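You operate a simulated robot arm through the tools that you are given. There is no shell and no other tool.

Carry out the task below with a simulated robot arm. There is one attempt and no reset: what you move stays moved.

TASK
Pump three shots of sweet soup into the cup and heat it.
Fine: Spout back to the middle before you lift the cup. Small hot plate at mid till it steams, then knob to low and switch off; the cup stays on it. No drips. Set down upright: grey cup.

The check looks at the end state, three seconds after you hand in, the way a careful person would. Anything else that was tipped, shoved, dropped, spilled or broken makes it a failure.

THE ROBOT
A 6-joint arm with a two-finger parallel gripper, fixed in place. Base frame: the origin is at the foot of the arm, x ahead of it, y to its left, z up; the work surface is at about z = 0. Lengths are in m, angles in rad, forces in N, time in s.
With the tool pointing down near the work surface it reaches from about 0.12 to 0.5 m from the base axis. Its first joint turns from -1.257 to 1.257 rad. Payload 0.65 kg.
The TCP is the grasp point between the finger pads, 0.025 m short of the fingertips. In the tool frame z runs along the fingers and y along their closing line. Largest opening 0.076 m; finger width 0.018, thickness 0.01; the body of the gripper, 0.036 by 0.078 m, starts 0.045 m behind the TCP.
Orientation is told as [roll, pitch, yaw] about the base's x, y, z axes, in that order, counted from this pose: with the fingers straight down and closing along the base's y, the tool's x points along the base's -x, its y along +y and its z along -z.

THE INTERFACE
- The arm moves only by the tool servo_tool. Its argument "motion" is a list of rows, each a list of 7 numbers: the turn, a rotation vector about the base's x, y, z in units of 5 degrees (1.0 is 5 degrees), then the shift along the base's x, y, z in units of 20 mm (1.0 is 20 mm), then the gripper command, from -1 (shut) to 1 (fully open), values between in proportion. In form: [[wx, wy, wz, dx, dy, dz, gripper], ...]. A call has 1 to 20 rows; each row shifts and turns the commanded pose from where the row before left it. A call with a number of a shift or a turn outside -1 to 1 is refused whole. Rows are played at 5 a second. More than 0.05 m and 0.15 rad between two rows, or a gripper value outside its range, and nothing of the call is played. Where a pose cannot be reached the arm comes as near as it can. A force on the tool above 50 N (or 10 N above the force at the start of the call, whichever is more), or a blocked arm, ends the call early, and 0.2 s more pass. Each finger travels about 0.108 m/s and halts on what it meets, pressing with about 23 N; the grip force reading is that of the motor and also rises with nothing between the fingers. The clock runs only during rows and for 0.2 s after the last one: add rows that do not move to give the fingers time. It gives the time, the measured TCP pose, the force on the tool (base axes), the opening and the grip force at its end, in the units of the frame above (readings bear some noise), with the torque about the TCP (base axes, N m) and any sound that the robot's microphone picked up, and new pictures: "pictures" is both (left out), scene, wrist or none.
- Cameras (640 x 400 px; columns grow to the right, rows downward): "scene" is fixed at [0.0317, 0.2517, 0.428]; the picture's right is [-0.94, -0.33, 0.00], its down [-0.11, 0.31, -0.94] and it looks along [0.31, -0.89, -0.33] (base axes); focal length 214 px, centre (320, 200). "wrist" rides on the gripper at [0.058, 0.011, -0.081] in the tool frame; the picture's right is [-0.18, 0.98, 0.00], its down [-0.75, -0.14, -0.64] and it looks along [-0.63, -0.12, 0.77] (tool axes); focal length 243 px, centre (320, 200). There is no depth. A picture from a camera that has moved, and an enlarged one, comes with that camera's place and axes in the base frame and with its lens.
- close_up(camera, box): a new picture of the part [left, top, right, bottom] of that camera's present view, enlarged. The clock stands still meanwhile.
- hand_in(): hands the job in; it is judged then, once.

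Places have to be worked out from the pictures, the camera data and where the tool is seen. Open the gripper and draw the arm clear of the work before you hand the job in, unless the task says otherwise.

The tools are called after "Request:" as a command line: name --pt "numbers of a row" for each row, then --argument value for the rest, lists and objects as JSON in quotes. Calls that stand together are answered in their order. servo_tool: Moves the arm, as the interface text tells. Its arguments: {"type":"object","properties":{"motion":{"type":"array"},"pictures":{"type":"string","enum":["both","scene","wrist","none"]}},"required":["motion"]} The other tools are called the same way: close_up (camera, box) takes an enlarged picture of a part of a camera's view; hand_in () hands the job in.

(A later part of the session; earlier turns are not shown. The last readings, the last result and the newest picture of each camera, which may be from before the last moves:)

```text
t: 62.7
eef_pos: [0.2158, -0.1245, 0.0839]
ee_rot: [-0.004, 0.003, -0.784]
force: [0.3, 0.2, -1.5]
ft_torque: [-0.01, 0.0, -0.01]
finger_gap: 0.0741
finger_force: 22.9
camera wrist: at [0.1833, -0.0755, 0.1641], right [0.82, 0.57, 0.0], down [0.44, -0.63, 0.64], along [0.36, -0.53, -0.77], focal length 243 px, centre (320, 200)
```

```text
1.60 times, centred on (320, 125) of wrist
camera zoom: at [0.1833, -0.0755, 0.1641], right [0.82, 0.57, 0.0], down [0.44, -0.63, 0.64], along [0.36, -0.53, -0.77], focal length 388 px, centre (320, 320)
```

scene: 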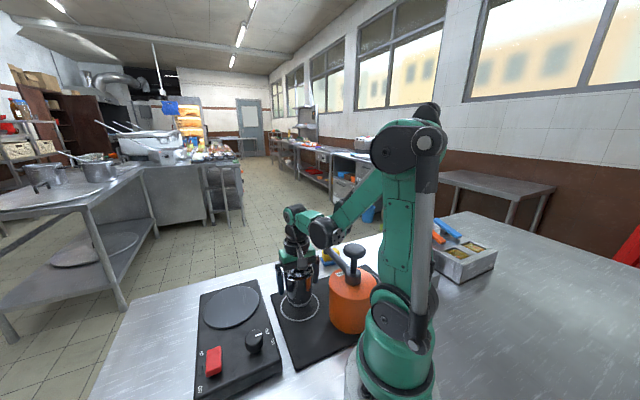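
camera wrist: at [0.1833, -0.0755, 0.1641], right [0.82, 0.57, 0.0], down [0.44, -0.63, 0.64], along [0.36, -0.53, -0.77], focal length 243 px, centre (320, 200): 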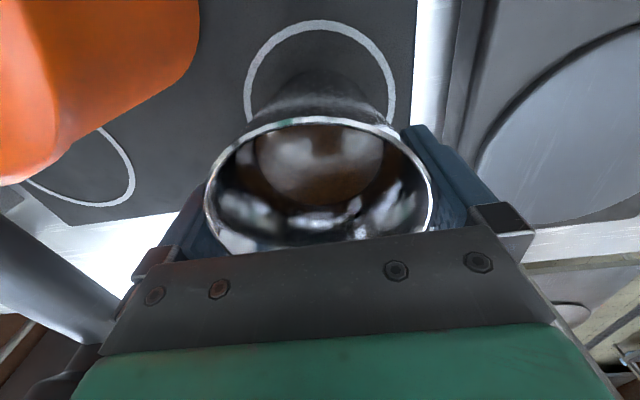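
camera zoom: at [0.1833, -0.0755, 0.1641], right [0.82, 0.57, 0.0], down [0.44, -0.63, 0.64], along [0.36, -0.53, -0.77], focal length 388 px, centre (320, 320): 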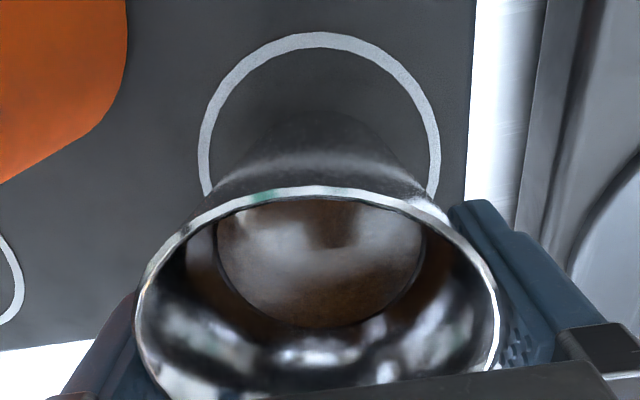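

The cup hangs level at about 1.5 N. I lift it well above hot-plate height, then carry it gently towards the burner.

Request:
servo_tool --pt "0 0 0 0 0 0.3 -1" --pt "0 0 0 0 0 0.4 -1" --pt "0 0 0 0 0 0.4 -1" --pt "0 0 0 0 0 0.4 -1" --pt "0 0 0 0 0 0.4 -1" --pt "0 0 0 0 0 0.4 -1" --pt "0 0 0 0 0 0.3 -1" --pt "0 0 0 0 0 0.15 -1" --pt "0 0 0 0.1 0.06 0 -1" --pt "0 0 0 0.25 0.15 0 -1" --pt "0 0 0 0.35 0.22 0 -1" --pt "0 0 0 0.4 0.26 0 -1" --pt "0 0 0 0.4 0.26 0 -1" --pt "0 0 0 0.4 0.26 0 -1" --pt "0 0 0 0.4 0.26 0 -1" --pt "0 0 0 0.4 0.26 0 -1" --pt "0 0 0 0.35 0.22 0 -1" --pt "0 0 0 0.25 0.15 0 -1" --pt "0 0 0 0.1 0.06 0 -1" --pt "0 0 0 0 0 0 -1"

Request:
close_up --camera "scene" --box '[170, 200, 330, 380]'

Request:
close_up --camera "wrist" --box '[160, 0, 560, 250]'

```text
t: 66.9
eef_pos: [0.2848, -0.0804, 0.1365]
ee_rot: [-0.003, 0.003, -0.783]
force: [-0.3, 0.0, -2.0]
ft_torque: [-0.03, 0.02, 0.02]
finger_gap: 0.074
finger_force: 22.8
camera wrist: at [0.2518, -0.0329, 0.2178], right [0.82, 0.57, 0.0], down [0.44, -0.63, 0.64], along [0.36, -0.53, -0.77], focal length 243 px, centre (320, 200)
```

scene: 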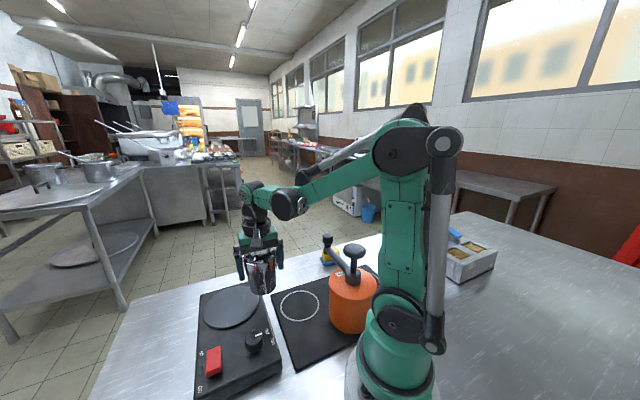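
wrist: 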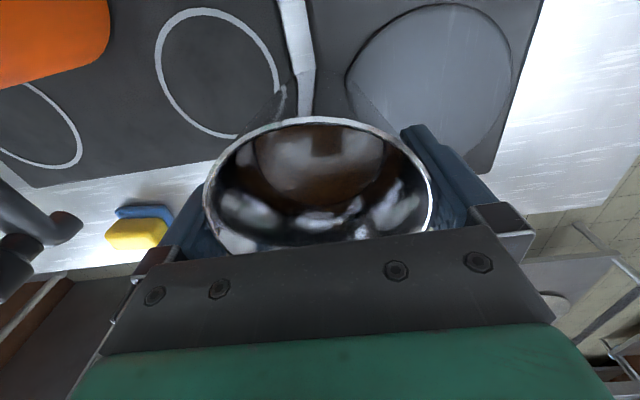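

```text
2.22 times, centred on (250, 290) of scene
camera zoom: at [0.0317, 0.2517, 0.428], right [-0.94, -0.33, 0.0], down [-0.11, 0.31, -0.94], along [0.31, -0.89, -0.33], focal length 477 px, centre (476, 0)
```

zoom: 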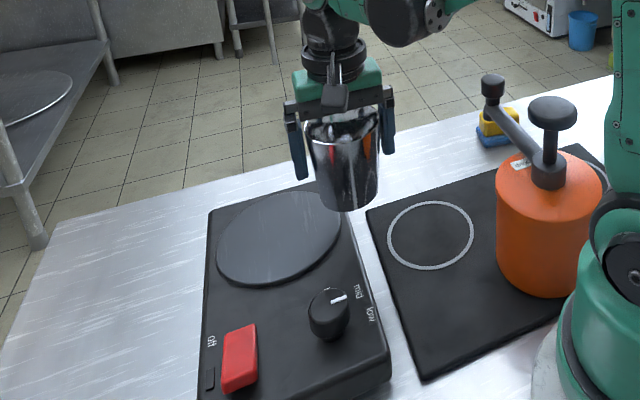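

```text
1.60 times, centred on (360, 125) of wrist
camera zoom: at [0.2518, -0.0329, 0.2178], right [0.82, 0.57, 0.0], down [0.44, -0.63, 0.64], along [0.36, -0.53, -0.77], focal length 388 px, centre (256, 320)
```

zoom: 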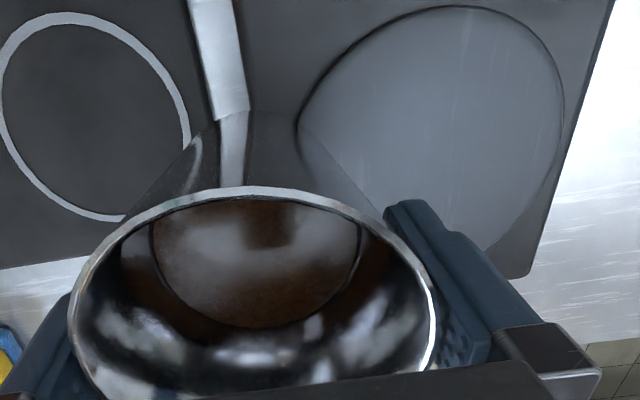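

The cup is carried level; fitting circle points gives the burner centre at about (0.346, -0.043) with radius 0.06. I move the cup over it.

Request:
servo_tool --pt "0 0 0 0.104 0.064 0 -1" --pt "0 0 0 0.243 0.149 0 -1" --pt "0 0 0 0.348 0.2125 0 -1" --pt "0 0 0 0.417 0.255 0 -1" --pt "0 0 0 0.417 0.255 0 -1" --pt "0 0 0 0.417 0.255 0 -1" --pt "0 0 0 0.417 0.255 0 -1" --pt "0 0 0 0.348 0.2125 0 -1" --pt "0 0 0 0.243 0.149 0 -1" --pt "0 0 0 0.104 0.064 0 -1" --pt "0 0 0 0 0 0 -1"

Request:
close_up --camera "scene" --box '[170, 220, 310, 370]'

Request:
close_up --camera "wrist" --box '[160, 0, 560, 250]'

```text
t: 69.3
eef_pos: [0.3464, -0.0418, 0.1378]
ee_rot: [-0.002, 0.004, -0.782]
force: [0.3, 0.8, -1.9]
ft_torque: [0.0, -0.03, 0.05]
finger_gap: 0.0739
finger_force: 23.1
camera wrist: at [0.313, 0.005, 0.2186], right [0.82, 0.57, 0.0], down [0.44, -0.63, 0.64], along [0.36, -0.53, -0.77], focal length 243 px, centre (320, 200)
```

scene: 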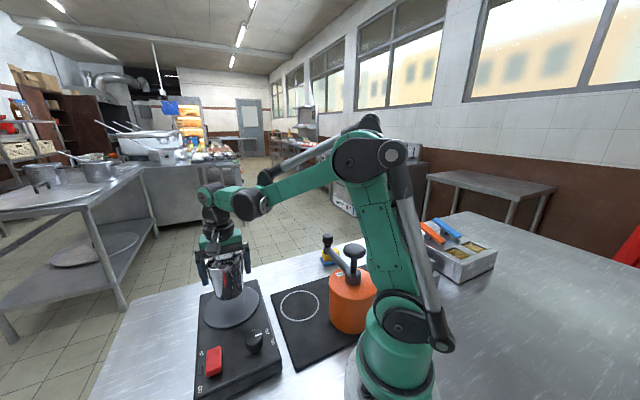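
wrist: 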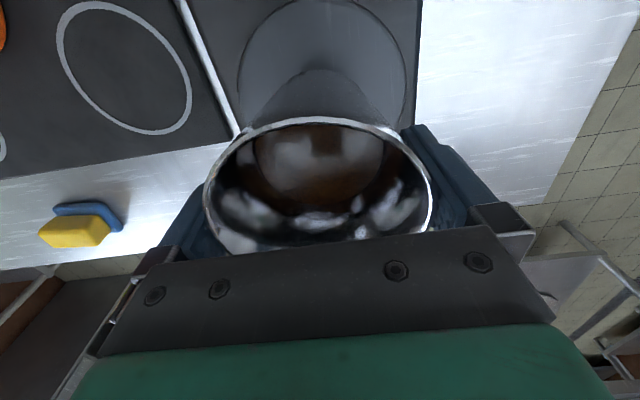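

```text
2.67 times, centred on (240, 295) of scene
camera zoom: at [0.0317, 0.2517, 0.428], right [-0.94, -0.33, 0.0], down [-0.11, 0.31, -0.94], along [0.31, -0.89, -0.33], focal length 572 px, centre (533, -53)
```

zoom: 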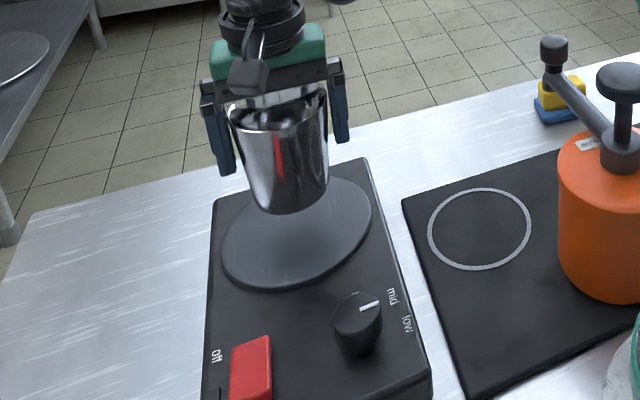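

```text
1.60 times, centred on (360, 125) of wrist
camera zoom: at [0.313, 0.005, 0.2186], right [0.82, 0.57, 0.0], down [0.44, -0.63, 0.64], along [0.36, -0.53, -0.77], focal length 388 px, centre (256, 320)
```

zoom: 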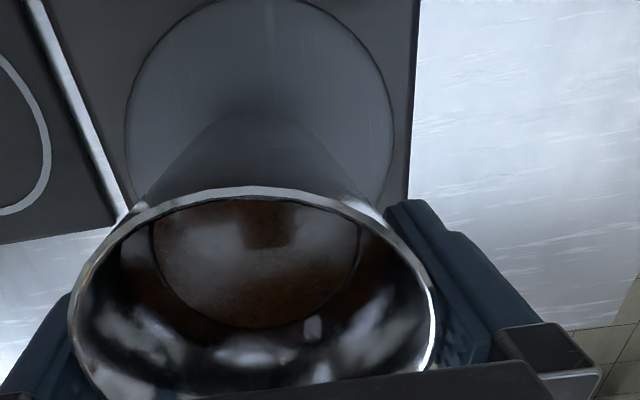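

The cup is over the burner's middle. I lower it, quick at first, then in small steps until the plate takes the weight.

Request:
servo_tool --pt "0 0 0 -0.05 0.05 -0.2 -1" --pt "0 0 0 -0.05 0.05 -0.25 -1" --pt "0 0 0 0 0 -0.25 -1" --pt "0 0 0 0 0 -0.2 -1" --pt "0 0 0 0 0 0 -1"

Request:
close_up --camera "scene" --box '[190, 230, 290, 340]'

```text
t: 70.5
eef_pos: [0.343, -0.0412, 0.1192]
ee_rot: [-0.003, 0.004, -0.784]
force: [-0.4, -0.1, -2.0]
ft_torque: [0.0, 0.01, -0.01]
finger_gap: 0.0743
finger_force: 22.8
camera wrist: at [0.31, 0.0069, 0.2], right [0.82, 0.57, 0.0], down [0.44, -0.63, 0.64], along [0.36, -0.53, -0.77], focal length 243 px, centre (320, 200)
```

scene: 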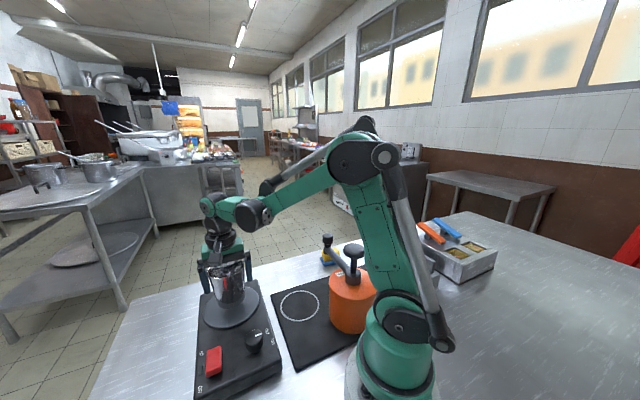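
wrist: 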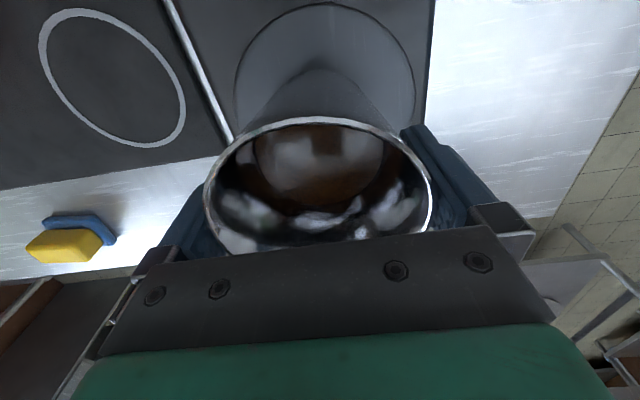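

```text
3.64 times, centred on (240, 285) of scene
camera zoom: at [0.0317, 0.2517, 0.428], right [-0.94, -0.33, 0.0], down [-0.11, 0.31, -0.94], along [0.31, -0.89, -0.33], focal length 780 px, centre (611, -109)
```

zoom: 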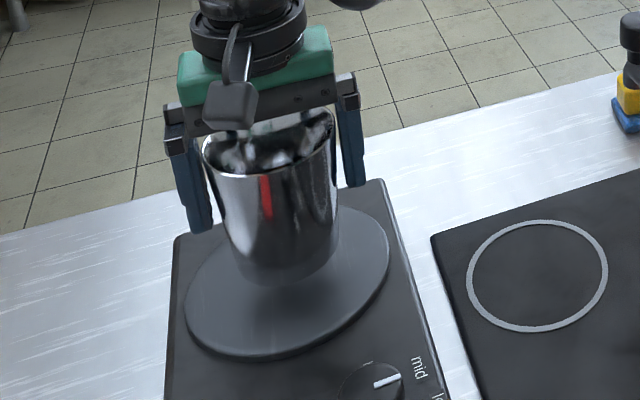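

About 15 mm to go and still hanging freely. I lower further in small steps.

Request:
servo_tool --pt "0 0 0 0 0 -0.15 -1" --pt "0 0 0 0 0 -0.15 -1" --pt "0 0 0 0 0 -0.1 -1" --pt "0 0 0 0 0 -0.08 -1" --pt "0 0 0 0 0 0 -1" --pictures "none"

Request:
close_up --camera "scene" --box '[190, 230, 290, 340]'

```text
t: 71.7
eef_pos: [0.344, -0.0393, 0.1105]
ee_rot: [-0.003, 0.003, -0.782]
force: [0.1, -0.2, -2.1]
ft_torque: [0.01, -0.02, -0.01]
finger_gap: 0.0741
finger_force: 22.8
```

```text
3.64 times, centred on (240, 285) of scene
camera zoom: at [0.0317, 0.2517, 0.428], right [-0.94, -0.33, 0.0], down [-0.11, 0.31, -0.94], along [0.31, -0.89, -0.33], focal length 780 px, centre (611, -109)
```

zoom: 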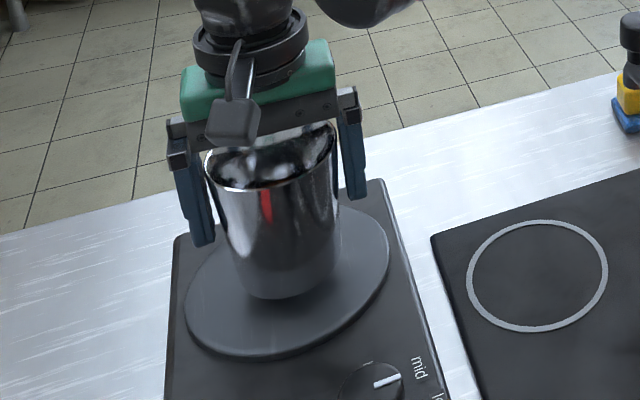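

Request:
servo_tool --pt "0 0 0 0 0 -0.08 -1" --pt "0 0 0 0 0 -0.08 -1" --pt "0 0 0 0 0 -0.05 -1" --pt "0 0 0 0 0 0 -1" --pictures "none"

Request:
close_up --camera "scene" --box '[190, 230, 290, 340]'

```text
t: 72.7
eef_pos: [0.3425, -0.0415, 0.1066]
ee_rot: [-0.002, 0.003, -0.784]
force: [-0.3, -0.1, -1.5]
ft_torque: [-0.01, 0.02, 0.03]
finger_gap: 0.0738
finger_force: 22.9
```

```text
3.64 times, centred on (240, 285) of scene
camera zoom: at [0.0317, 0.2517, 0.428], right [-0.94, -0.33, 0.0], down [-0.11, 0.31, -0.94], along [0.31, -0.89, -0.33], focal length 780 px, centre (611, -109)
```

zoom: 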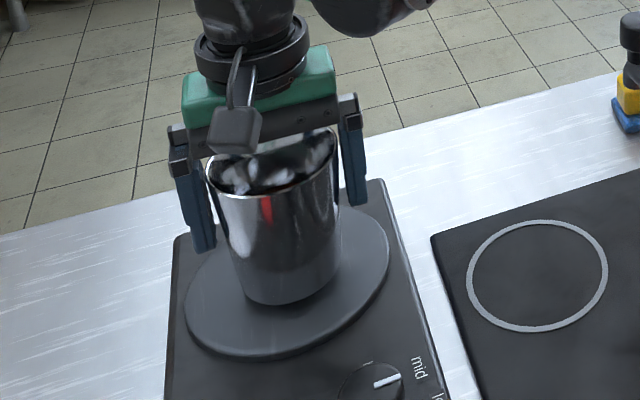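

Still hanging at -1.5 N with the cup base nearly on the disc. I continue in 1 mm steps.

Request:
servo_tool --pt "0 0 0 0 0 -0.05 -1" --pt "0 0 0 0 0 -0.05 -1" --pt "0 0 0 0 0 0 -1" --pictures "none"

Request:
close_up --camera "scene" --box '[200, 250, 270, 320]'

```text
t: 73.5
eef_pos: [0.3431, -0.0417, 0.1042]
ee_rot: [-0.004, 0.004, -0.784]
force: [-0.6, 0.6, -1.6]
ft_torque: [0.0, -0.02, 0.0]
finger_gap: 0.0741
finger_force: 22.8
```

```text
5.71 times, centred on (235, 285) of scene
camera zoom: at [0.0317, 0.2517, 0.428], right [-0.94, -0.33, 0.0], down [-0.11, 0.31, -0.94], along [0.31, -0.89, -0.33], focal length 1226 px, centre (806, -286)
```

zoom: 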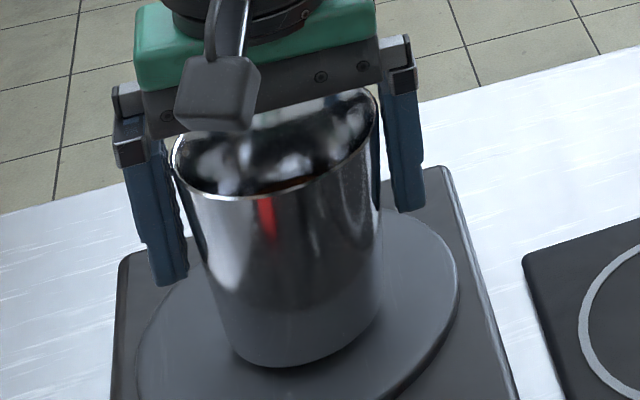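

Force still shows the cup hanging (-1.6 N). Two more millimetres.

Request:
servo_tool --pt "0 0 0 0 0 -0.05 -1" --pt "0 0 0 0 0 -0.05 -1" --pt "0 0 0 0 0 0 -1" --pictures "none"

Request:
close_up --camera "scene" --box '[200, 250, 270, 320]'

```text
t: 74.3
eef_pos: [0.3441, -0.0419, 0.1029]
ee_rot: [-0.003, 0.003, -0.783]
force: [-0.1, 0.3, -1.8]
ft_torque: [0.0, 0.04, 0.0]
finger_gap: 0.0739
finger_force: 23.7
```

```text
5.71 times, centred on (235, 285) of scene
camera zoom: at [0.0317, 0.2517, 0.428], right [-0.94, -0.33, 0.0], down [-0.11, 0.31, -0.94], along [0.31, -0.89, -0.33], focal length 1226 px, centre (806, -286)
```

zoom: 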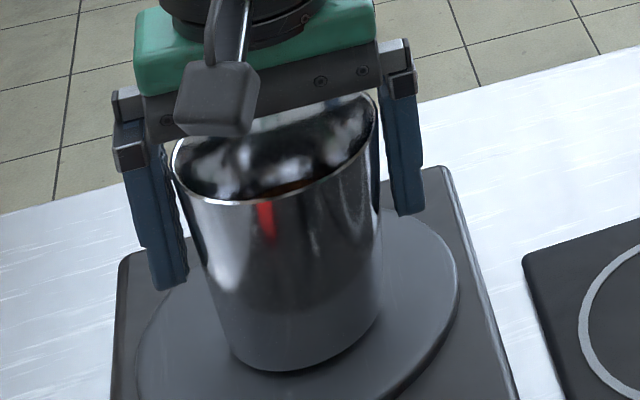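

Still not resting. I go on with two more 1 mm steps.

Request:
servo_tool --pt "0 0 0 0 0 -0.05 -1" --pt "0 0 0 0 0 -0.05 -1" --pt "0 0 0 0 0 0 -1" --pictures "none"

Request:
close_up --camera "scene" --box '[200, 250, 270, 320]'

```text
t: 75.1
eef_pos: [0.345, -0.0414, 0.0998]
ee_rot: [-0.003, 0.005, -0.783]
force: [2.2, 1.7, 18.8]
ft_torque: [0.0, 0.08, 0.02]
finger_gap: 0.0742
finger_force: 23.0
```

```text
5.71 times, centred on (235, 285) of scene
camera zoom: at [0.0316, 0.2517, 0.428], right [-0.94, -0.33, 0.0], down [-0.11, 0.31, -0.94], along [0.31, -0.89, -0.33], focal length 1226 px, centre (806, -286)
```

zoom: 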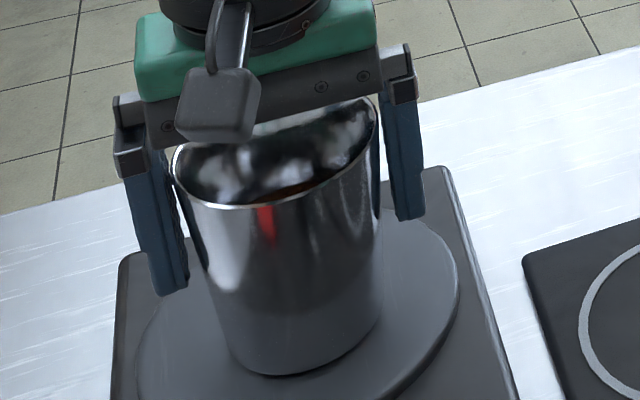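

Contact: the plate pushes back with 19 N. I ease up half a millimetre and open the fingers fully.

Request:
servo_tool --pt "0 0 0 0 0 0.03 -1" --pt "0 0 0 0 0 0 -1" --pt "0 0 0 0 0 0 0.97" --pt "0 0 0 0 0 0 1" --pt "0 0 0 0 0 0 1"

Request:
close_up --camera "scene" --box '[200, 250, 270, 320]'

Request:
close_up --camera "wrist" --box '[180, 0, 460, 250]'

```text
t: 76.3
eef_pos: [0.3426, -0.0414, 0.1011]
ee_rot: [-0.005, 0.004, -0.784]
force: [0.3, -1.1, 1.5]
ft_torque: [0.0, 0.0, 0.0]
finger_gap: 0.0762
finger_force: 0.0
camera wrist: at [0.31, 0.0068, 0.1812], right [0.82, 0.57, 0.0], down [0.44, -0.63, 0.64], along [0.36, -0.53, -0.77], focal length 243 px, centre (320, 200)
```

scene: 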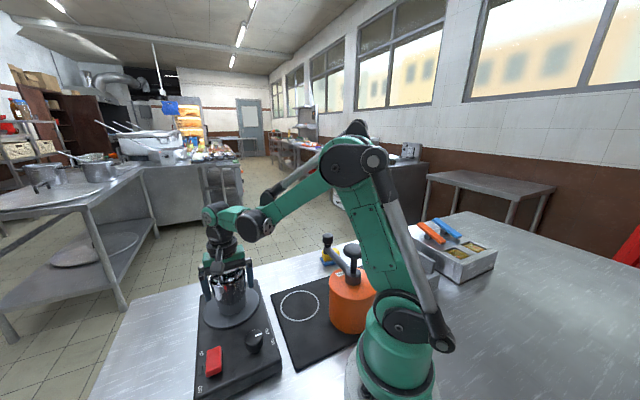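
wrist: 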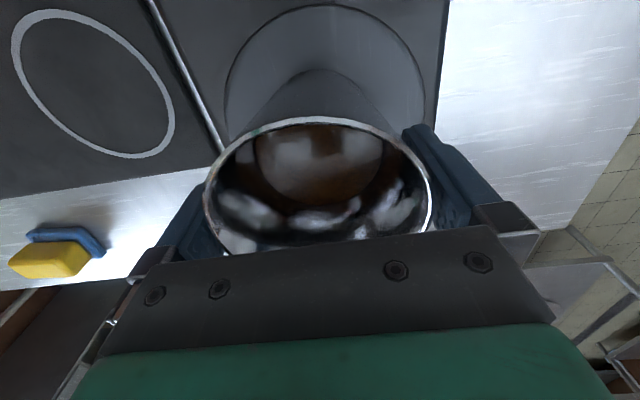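

```text
5.71 times, centred on (235, 285) of scene
camera zoom: at [0.0317, 0.2517, 0.428], right [-0.94, -0.33, 0.0], down [-0.11, 0.31, -0.94], along [0.31, -0.89, -0.33], focal length 1226 px, centre (806, -286)
```

zoom: 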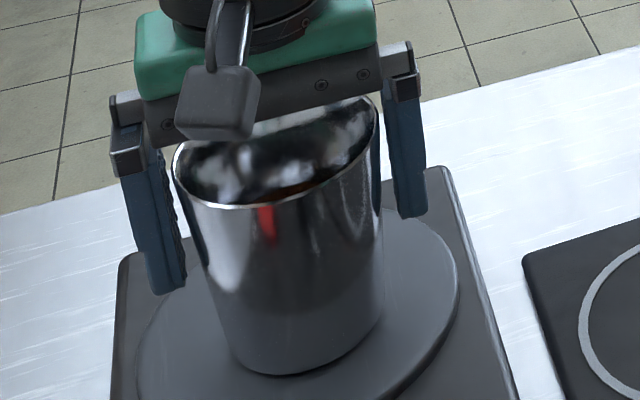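

```text
1.60 times, centred on (320, 125) of wrist
camera zoom: at [0.31, 0.0068, 0.1812], right [0.82, 0.57, 0.0], down [0.44, -0.63, 0.64], along [0.36, -0.53, -0.77], focal length 388 px, centre (320, 320)
```

zoom: 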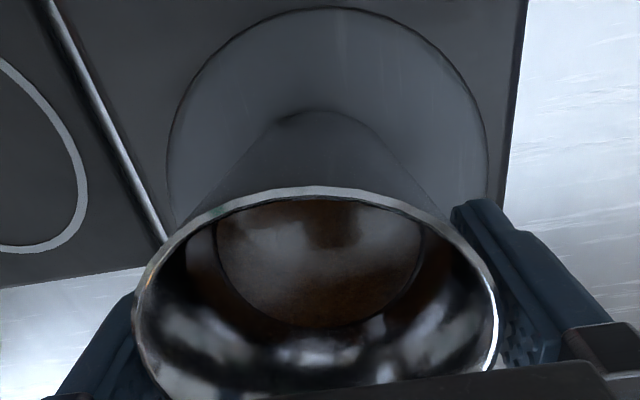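

The cup stands on the burner and the fingers are free on both sides. I slide out along -tool-x, the way I came in, then rise.

Request:
servo_tool --pt "0 0 0 0.07 -0.07 0 1" --pt "0 0 0 0.1 -0.1 0 1" --pt "0 0 0 0.15 -0.15 0 1" --pt "0 0 0 0.15 -0.15 0 1" --pt "0 0 0 0.15 -0.15 0 1"

Request:
close_up --camera "scene" --box '[200, 250, 270, 320]'

```text
t: 77.5
eef_pos: [0.3553, -0.0547, 0.1007]
ee_rot: [-0.003, 0.002, -0.784]
force: [0.2, -0.2, -0.4]
ft_torque: [-0.01, 0.01, 0.0]
finger_gap: 0.0761
finger_force: 0.1
camera wrist: at [0.3224, -0.0058, 0.1814], right [0.82, 0.57, 0.0], down [0.44, -0.63, 0.64], along [0.36, -0.53, -0.77], focal length 243 px, centre (320, 200)
```

scene: 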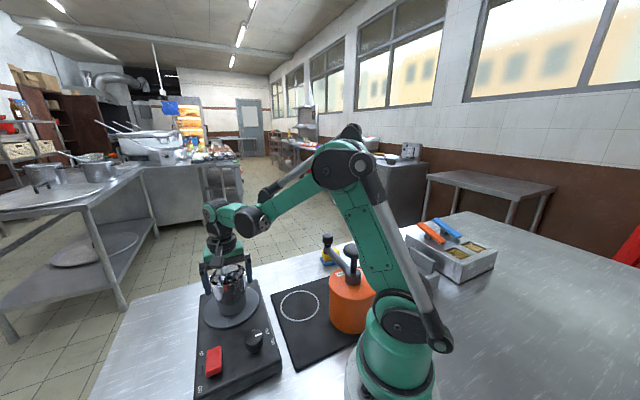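
wrist: 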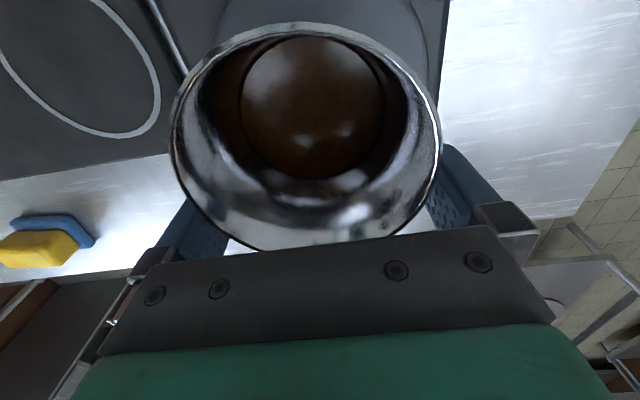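

```text
5.71 times, centred on (235, 285) of scene
camera zoom: at [0.0317, 0.2517, 0.428], right [-0.94, -0.33, 0.0], down [-0.11, 0.31, -0.94], along [0.31, -0.89, -0.33], focal length 1226 px, centre (806, -286)
```

zoom: 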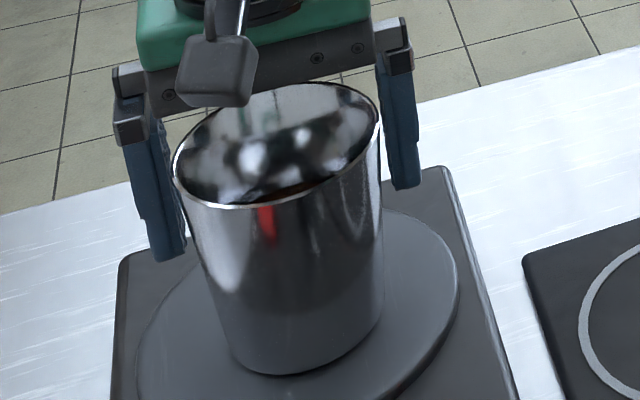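

The cup has not moved. I slide another 19 mm out so the fingers clear the rim, then go straight up.

Request:
servo_tool --pt "0 0 0 0.17 -0.17 0 1" --pt "0 0 0 0.17 -0.17 0 1" --pt "0 0 0 0.17 -0.17 0 1" --pt "0 0 0 0.17 -0.17 0 1" --pt "0 0 0 0 0 0.3 1" --pt "0 0 0 0 0 0.5 1" --pt "0 0 0 0 0 1 1" --pt "0 0 0 0 0 1 1" --pt "0 0 0 0 0 1 1" --pt "0 0 0 0 0 1 1" --pt "0 0 0 0 0 1 1" --pt "0 0 0 0 0 0 1"

Request:
close_up --camera "scene" --box '[170, 240, 310, 390]'

Request:
close_up --camera "wrist" --box '[160, 0, 480, 200]'

```text
t: 80.1
eef_pos: [0.3696, -0.0675, 0.2169]
ee_rot: [-0.004, 0.003, -0.783]
force: [1.1, 0.7, 1.1]
ft_torque: [-0.02, -0.01, 0.02]
finger_gap: 0.0761
finger_force: 0.1
camera wrist: at [0.3361, -0.0198, 0.2973], right [0.82, 0.57, 0.0], down [0.44, -0.63, 0.64], along [0.36, -0.53, -0.77], focal length 243 px, centre (320, 200)
```

scene: 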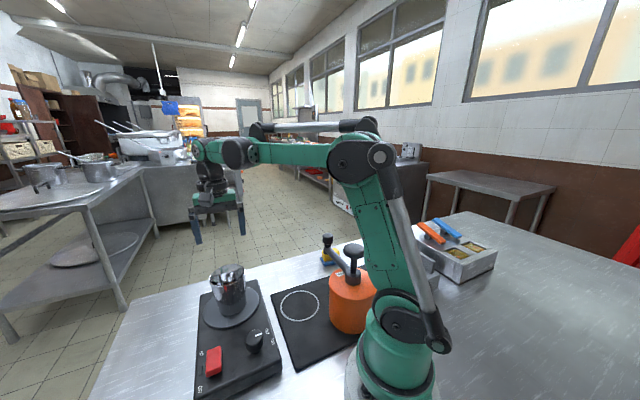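
wrist: 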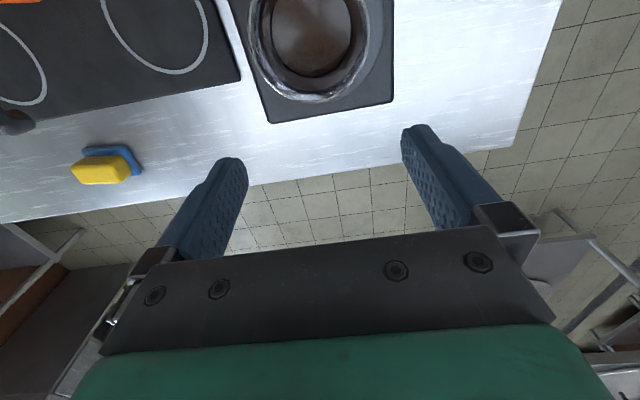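

```text
2.67 times, centred on (240, 315) of scene
camera zoom: at [0.0317, 0.2517, 0.428], right [-0.94, -0.33, 0.0], down [-0.11, 0.31, -0.94], along [0.31, -0.89, -0.33], focal length 572 px, centre (533, -107)
```

zoom: 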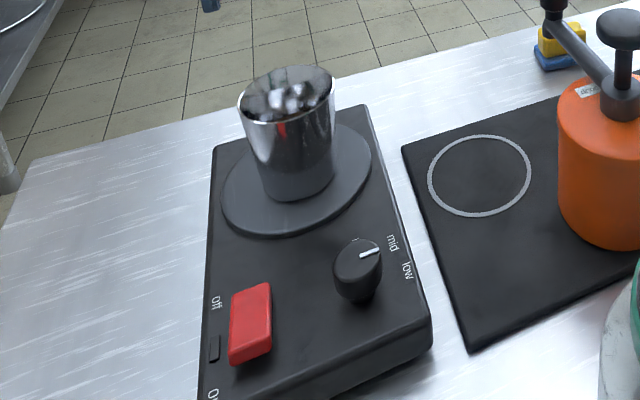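

```text
2.00 times, centred on (320, 100) of wrist
camera zoom: at [0.3361, -0.0198, 0.2973], right [0.82, 0.57, 0.0], down [0.44, -0.63, 0.64], along [0.36, -0.53, -0.77], focal length 485 px, centre (320, 400)
```

zoom: 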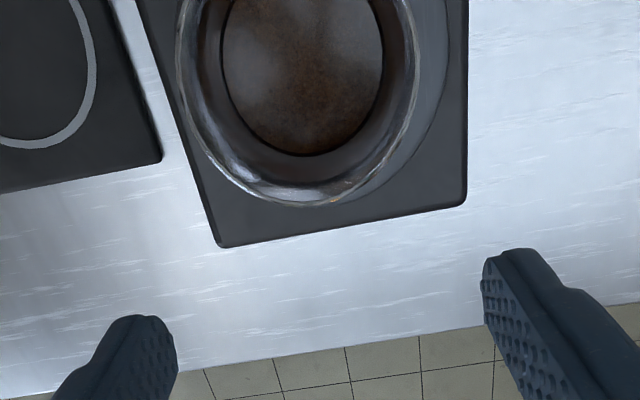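

The cup stands in the middle of the burner, upright. I move over to view the knob and switch from above, turning towards the yaw I plan for gripping the knob.

Request:
servo_tool --pt "0 0 0.97 0 0 0.4 0.2" --pt "0 0 0.97 -0.575 0.337 0.118 0.2" --pt "0 0 0.97 -0.575 0.337 0.118 0.2" --pt "0 0 0.97 -0.575 0.337 0.118 0.2" --pt "0 0 0.97 -0.575 0.337 0.118 0.2" --pt "0 0 0.97 -0.575 0.337 0.118 0.2" --pt "0 0 0.97 -0.575 0.337 0.118 0.2" --pt "0 0 0.97 -0.575 0.337 0.118 0.2" --pt "0 0 0.97 -0.575 0.337 0.118 0.2" --pt "0 0 0.97 -0.575 0.337 0.118 0.2" --pt "0 0 0.97 -0.575 0.337 0.118 0.2" --pt "0 0 0.97 -0.575 0.337 0.118 0.2" --pt "0 0 0.97 -0.575 0.337 0.118 0.2" --pt "0 0 0.97 -0.575 0.337 0.118 0.2" --pt "0 0 0 0 0 0 0.2"

Request:
close_up --camera "wrist" --box '[200, 0, 480, 200]'

Request:
close_up --camera "scene" --box '[190, 300, 290, 400]'

```text
t: 83.3
eef_pos: [0.22, 0.0206, 0.2554]
ee_rot: [-0.004, 0.004, 0.404]
force: [0.3, 0.2, -0.1]
ft_torque: [0.02, 0.03, 0.01]
finger_gap: 0.0459
finger_force: 0.1
camera wrist: at [0.1623, 0.0067, 0.3361], right [-0.22, 0.98, 0.0], down [0.75, 0.17, 0.64], along [0.63, 0.14, -0.77], focal length 243 px, centre (320, 200)
```

scene: 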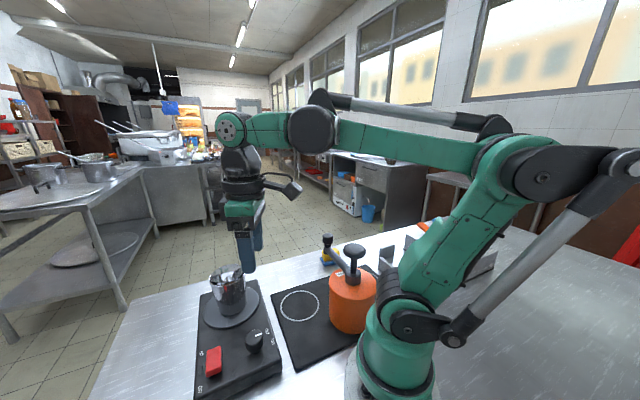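
wrist: 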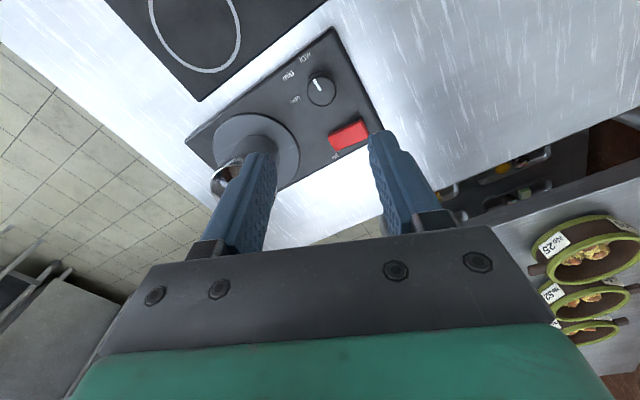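

```text
2.00 times, centred on (340, 100) of wrist
camera zoom: at [0.1623, 0.0067, 0.3361], right [-0.22, 0.98, 0.0], down [0.75, 0.17, 0.64], along [0.63, 0.14, -0.77], focal length 485 px, centre (280, 400)
```

zoom: 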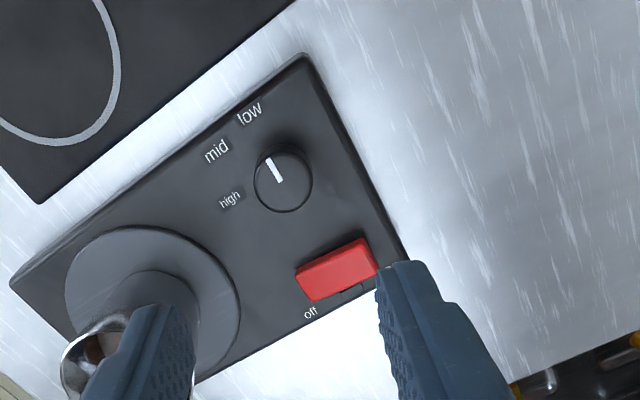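

```text
4.00 times, centred on (240, 350) of scene
camera zoom: at [0.0317, 0.2517, 0.428], right [-0.94, -0.33, 0.0], down [-0.11, 0.31, -0.94], along [0.31, -0.89, -0.33], focal length 858 px, centre (640, -400)
```

zoom: 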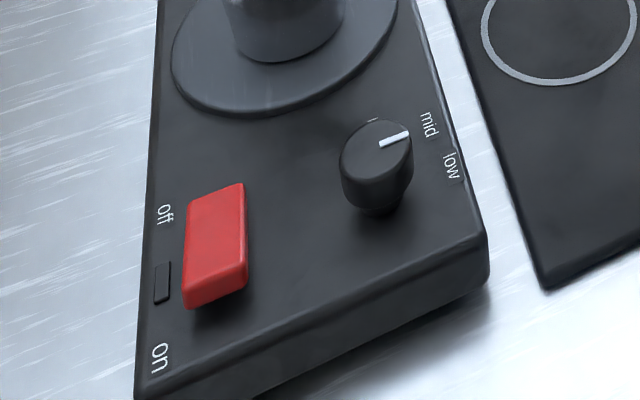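

From above, the knob (top at z≈0.07, centre (0.235, 0.024), Ø31 mm) points at "low" and the rocker's "off" end is down, "on" end up. I lower over the knob at yaw 23°, planning a +45° turn to "mid".

Request:
servo_tool --pt "0 0 0 0.094 0.021 -0.8 0.2" --pt "0 0 0 0.094 0.021 -0.8 0.2" --pt "0 0 0 0.094 0.021 -0.8 0.2" --pt "0 0 0 0.094 0.021 -0.8 0.2" --pt "0 0 0 0.094 0.021 -0.8 0.2" --pt "0 0 0 0.094 0.021 -0.8 0.2" --pt "0 0 0 0.094 0.021 -0.8 0.2" --pt "0 0 0 0.094 0.021 -0.8 0.2" --pt "0 0 0 0 0 0 0.2"

Request:
close_up --camera "wrist" --box '[200, 0, 440, 200]'

Request:
close_up --camera "scene" --box '[190, 290, 300, 400]'

```text
t: 85.3
eef_pos: [0.2353, 0.0234, 0.1279]
ee_rot: [-0.002, 0.003, 0.402]
force: [0.4, -0.8, -1.3]
ft_torque: [0.01, -0.01, 0.01]
finger_gap: 0.0455
finger_force: 0.0
camera wrist: at [0.1771, 0.0104, 0.2075], right [-0.21, 0.98, 0.0], down [0.75, 0.17, 0.64], along [0.63, 0.13, -0.77], focal length 243 px, centre (320, 200)
```

scene: 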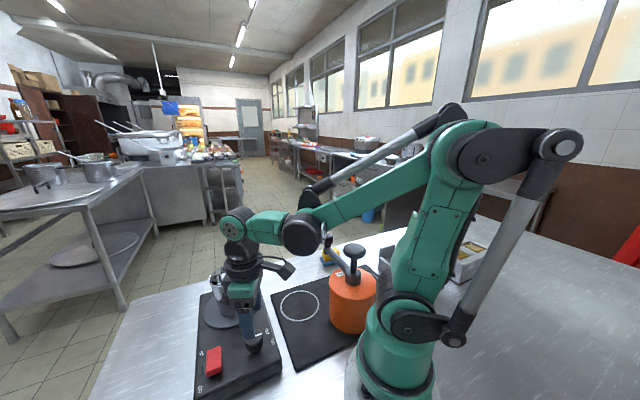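
wrist: 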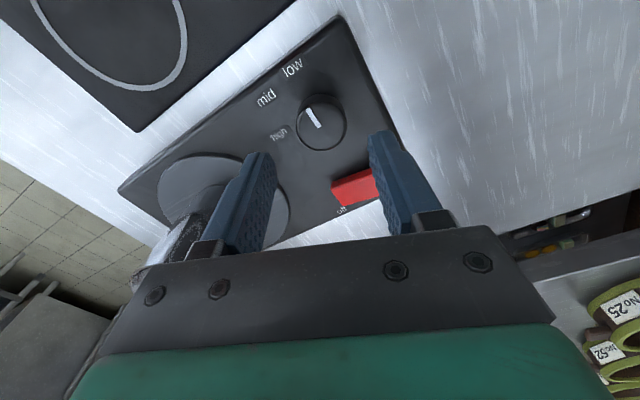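

```text
2.00 times, centred on (320, 100) of wrist
camera zoom: at [0.1771, 0.0104, 0.2075], right [-0.21, 0.98, 0.0], down [0.75, 0.17, 0.64], along [0.63, 0.13, -0.77], focal length 485 px, centre (320, 400)
```

zoom: 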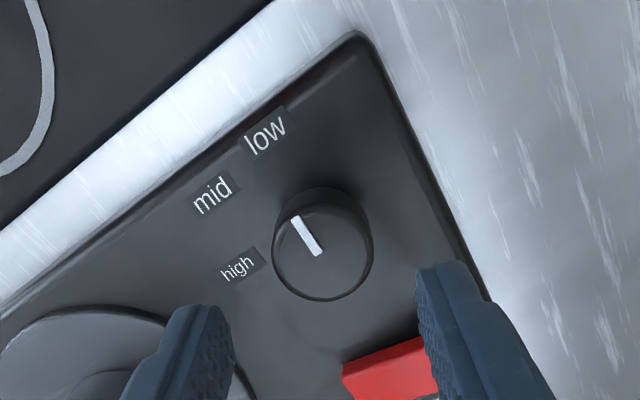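

```text
3.64 times, centred on (245, 345) of scene
camera zoom: at [0.0317, 0.2517, 0.428], right [-0.94, -0.33, 0.0], down [-0.11, 0.31, -0.94], along [0.31, -0.89, -0.33], focal length 780 px, centre (593, -327)
```

zoom: 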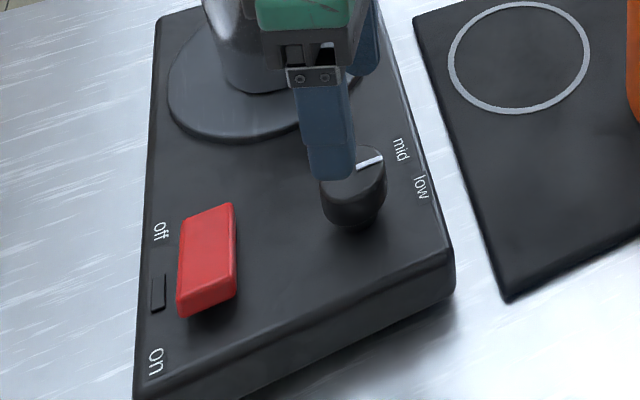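

The knob is centred under the gripper. I lower to z≈0.07 around it.

Request:
servo_tool --pt "0 0 0 0 0 -0.5 0.2" --pt "0 0 0 0 0 -0.5 0.2" --pt "0 0 0 0 0 -0.5 0.2" --pt "0 0 0 0 0 -0.5 0.2" --pt "0 0 0 0 0 -0.4 0.2" --pt "0 0 0 0 0 -0.4 0.2" --pt "0 0 0 0 0 0 0.2"

Request:
close_up --camera "wrist" --box '[200, 40, 440, 240]'

Request:
close_up --camera "scene" --box '[190, 290, 300, 400]'

```text
t: 86.9
eef_pos: [0.235, 0.0242, 0.072]
ee_rot: [-0.002, 0.004, 0.402]
force: [0.5, -0.2, 0.8]
ft_torque: [-0.03, -0.03, -0.02]
finger_gap: 0.0457
finger_force: 0.1
camera wrist: at [0.1774, 0.0092, 0.152], right [-0.21, 0.98, 0.0], down [0.75, 0.17, 0.64], along [0.63, 0.13, -0.77], focal length 243 px, centre (320, 200)
```

scene: 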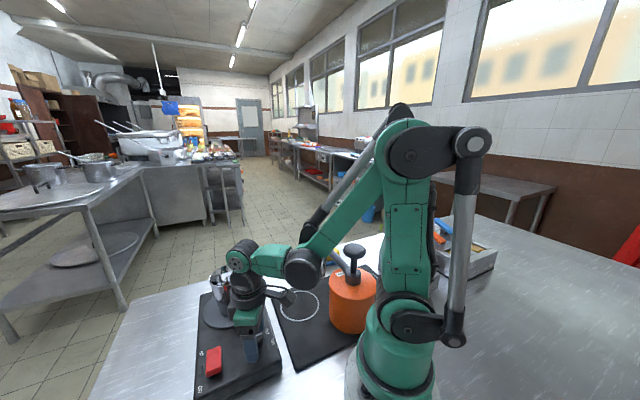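
wrist: 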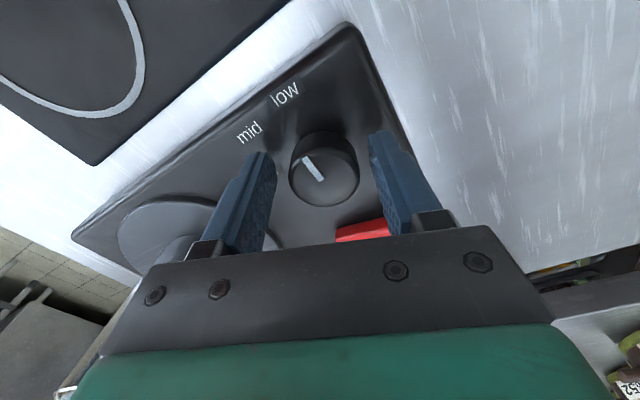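

```text
2.00 times, centred on (320, 140) of wrist
camera zoom: at [0.1774, 0.0092, 0.152], right [-0.21, 0.98, 0.0], down [0.75, 0.17, 0.64], along [0.63, 0.13, -0.77], focal length 485 px, centre (320, 320)
```

zoom: 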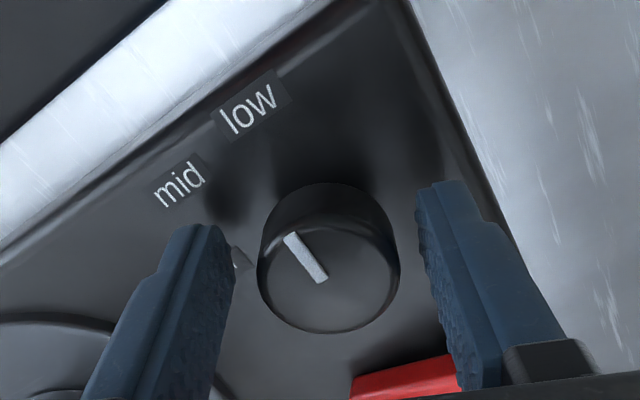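

```text
3.64 times, centred on (245, 345) of scene
camera zoom: at [0.0317, 0.2517, 0.428], right [-0.94, -0.33, 0.0], down [-0.11, 0.31, -0.94], along [0.31, -0.89, -0.33], focal length 780 px, centre (593, -327)
```

zoom: 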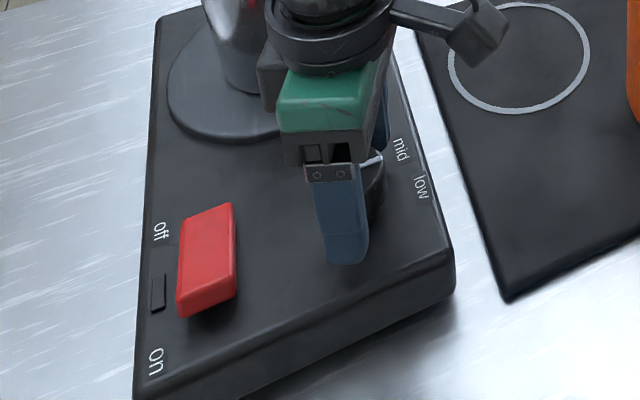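

The knob lies midway between the fingers. I close on it.

Request:
servo_tool --pt "0 0 0 0 0 0 0.0" --pt "0 0 0 0 0 0 -0.15" --pt "0 0 0 0 0 0 -1" --pt "0 0 0 0 0 0 -1"

Request:
close_up --camera "wrist" --box '[200, 40, 440, 240]'

```text
t: 87.9
eef_pos: [0.234, 0.0225, 0.0722]
ee_rot: [-0.001, 0.006, 0.402]
force: [-15.8, 14.4, 4.0]
ft_torque: [0.6, -0.25, 0.12]
finger_gap: 0.0315
finger_force: 22.7
camera wrist: at [0.177, 0.0095, 0.1521], right [-0.22, 0.98, 0.0], down [0.75, 0.17, 0.64], along [0.62, 0.14, -0.77], focal length 243 px, centre (320, 200)
```

scene: 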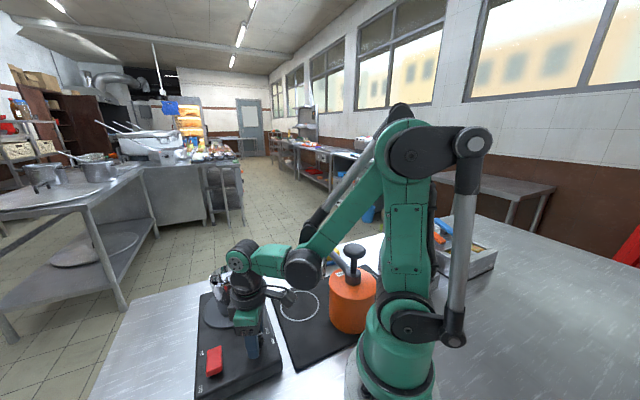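
wrist: 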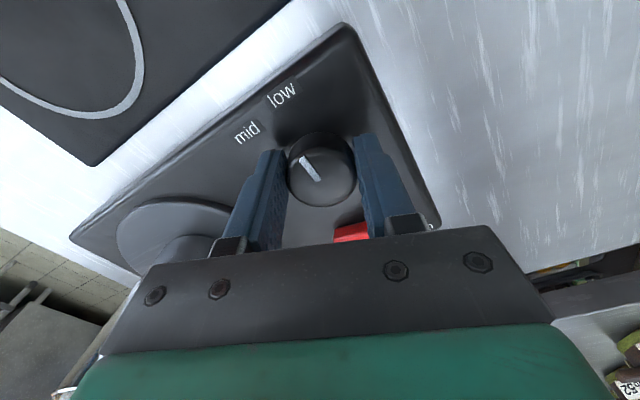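

```text
2.00 times, centred on (320, 140) of wrist
camera zoom: at [0.177, 0.0095, 0.1521], right [-0.22, 0.98, 0.0], down [0.75, 0.17, 0.64], along [0.62, 0.14, -0.77], focal length 485 px, centre (320, 320)
```

zoom: 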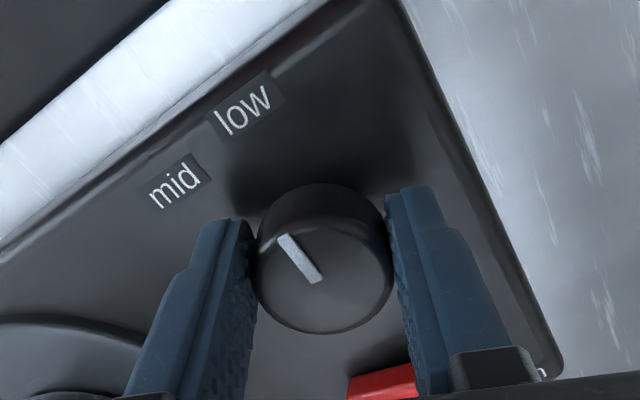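

The grip pulls sideways by about 20 N, so the knob is ~1.5 mm off my centre. I let the arm follow in that direction to relieve it.

Request:
servo_tool --pt "0 0 0 -0.04 0.036 0 -1" --pt "0 0 0 0 0 0 -1" --pictures "none"

Request:
close_up --camera "scene" --box '[190, 290, 300, 400]'

```text
t: 88.5
eef_pos: [0.2344, 0.0222, 0.0719]
ee_rot: [-0.006, 0.003, 0.399]
force: [5.7, -3.9, 0.2]
ft_torque: [-0.08, -0.13, -0.04]
finger_gap: 0.031
finger_force: 22.8
```

```text
3.64 times, centred on (245, 345) of scene
camera zoom: at [0.0317, 0.2516, 0.428], right [-0.94, -0.33, 0.0], down [-0.11, 0.31, -0.94], along [0.31, -0.89, -0.33], focal length 780 px, centre (593, -327)
```

zoom: 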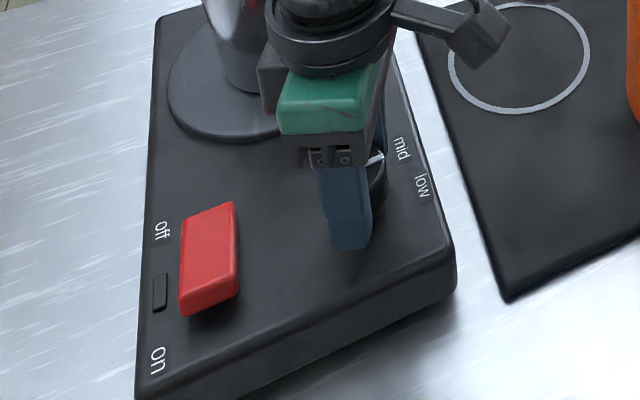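

Side force is now small (7 N) and the plate has not moved noticeably. I turn the knob +22° first and check.

Request:
servo_tool --pt "0 0 0.75 0.005 -0.004 0 -1" --pt "0 0 0.75 0.005 -0.004 0 -1" --pt "0 0 0.75 0 0 0 -1" --pt "0 0 0.75 0 0 0 -1" --pt "0 0 0.75 0 0 0 -1" --pt "0 0 0.75 0 0 0 -1"

Request:
close_up --camera "wrist" --box '[200, 40, 440, 240]'

Request:
close_up --camera "scene" --box '[190, 290, 300, 400]'

```text
t: 89.9
eef_pos: [0.2329, 0.0245, 0.0728]
ee_rot: [-0.001, 0.002, 0.797]
force: [5.0, -2.3, -0.1]
ft_torque: [0.06, -0.13, -0.01]
finger_gap: 0.0312
finger_force: 23.0
camera wrist: at [0.1861, -0.0103, 0.1526], right [-0.57, 0.82, 0.0], down [0.63, 0.44, 0.64], along [0.53, 0.37, -0.77], focal length 243 px, centre (320, 200)
```

scene: 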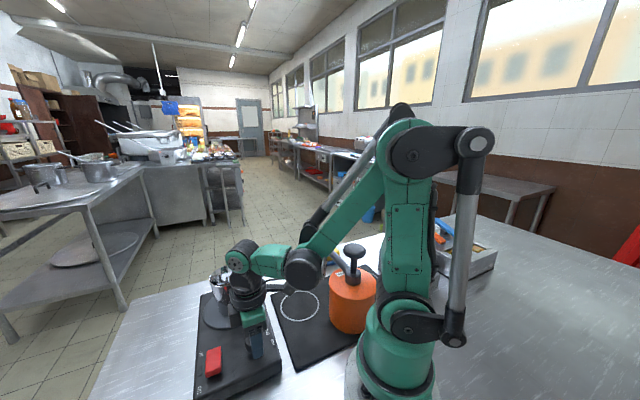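
wrist: 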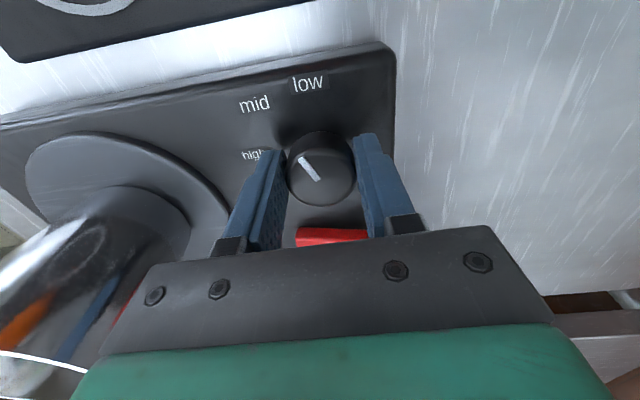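

```text
2.00 times, centred on (320, 140) of wrist
camera zoom: at [0.1861, -0.0103, 0.1526], right [-0.57, 0.82, 0.0], down [0.63, 0.44, 0.64], along [0.53, 0.37, -0.77], focal length 485 px, centre (320, 320)
```

zoom: 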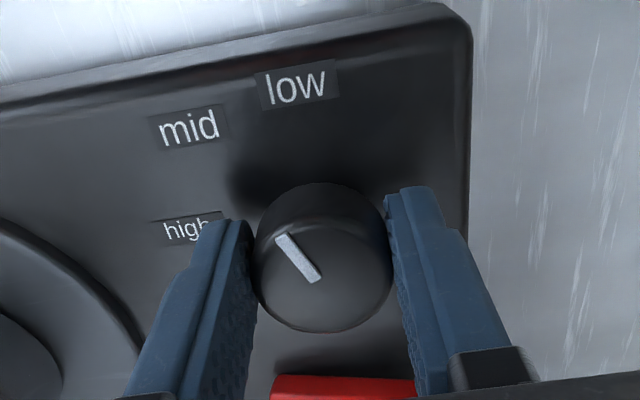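

```text
3.64 times, centred on (245, 345) of scene
camera zoom: at [0.0317, 0.2517, 0.428], right [-0.94, -0.33, 0.0], down [-0.11, 0.31, -0.94], along [0.31, -0.89, -0.33], focal length 780 px, centre (593, -327)
```

zoom: 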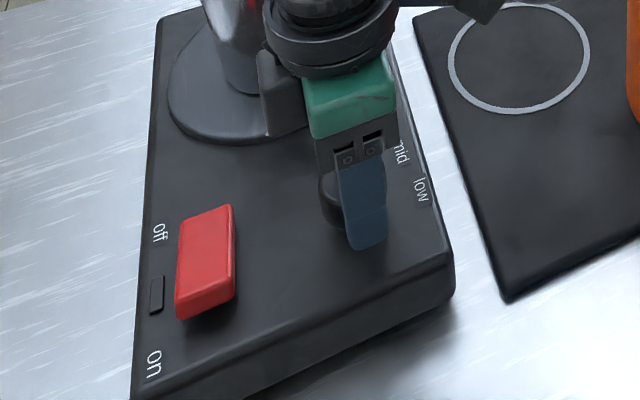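

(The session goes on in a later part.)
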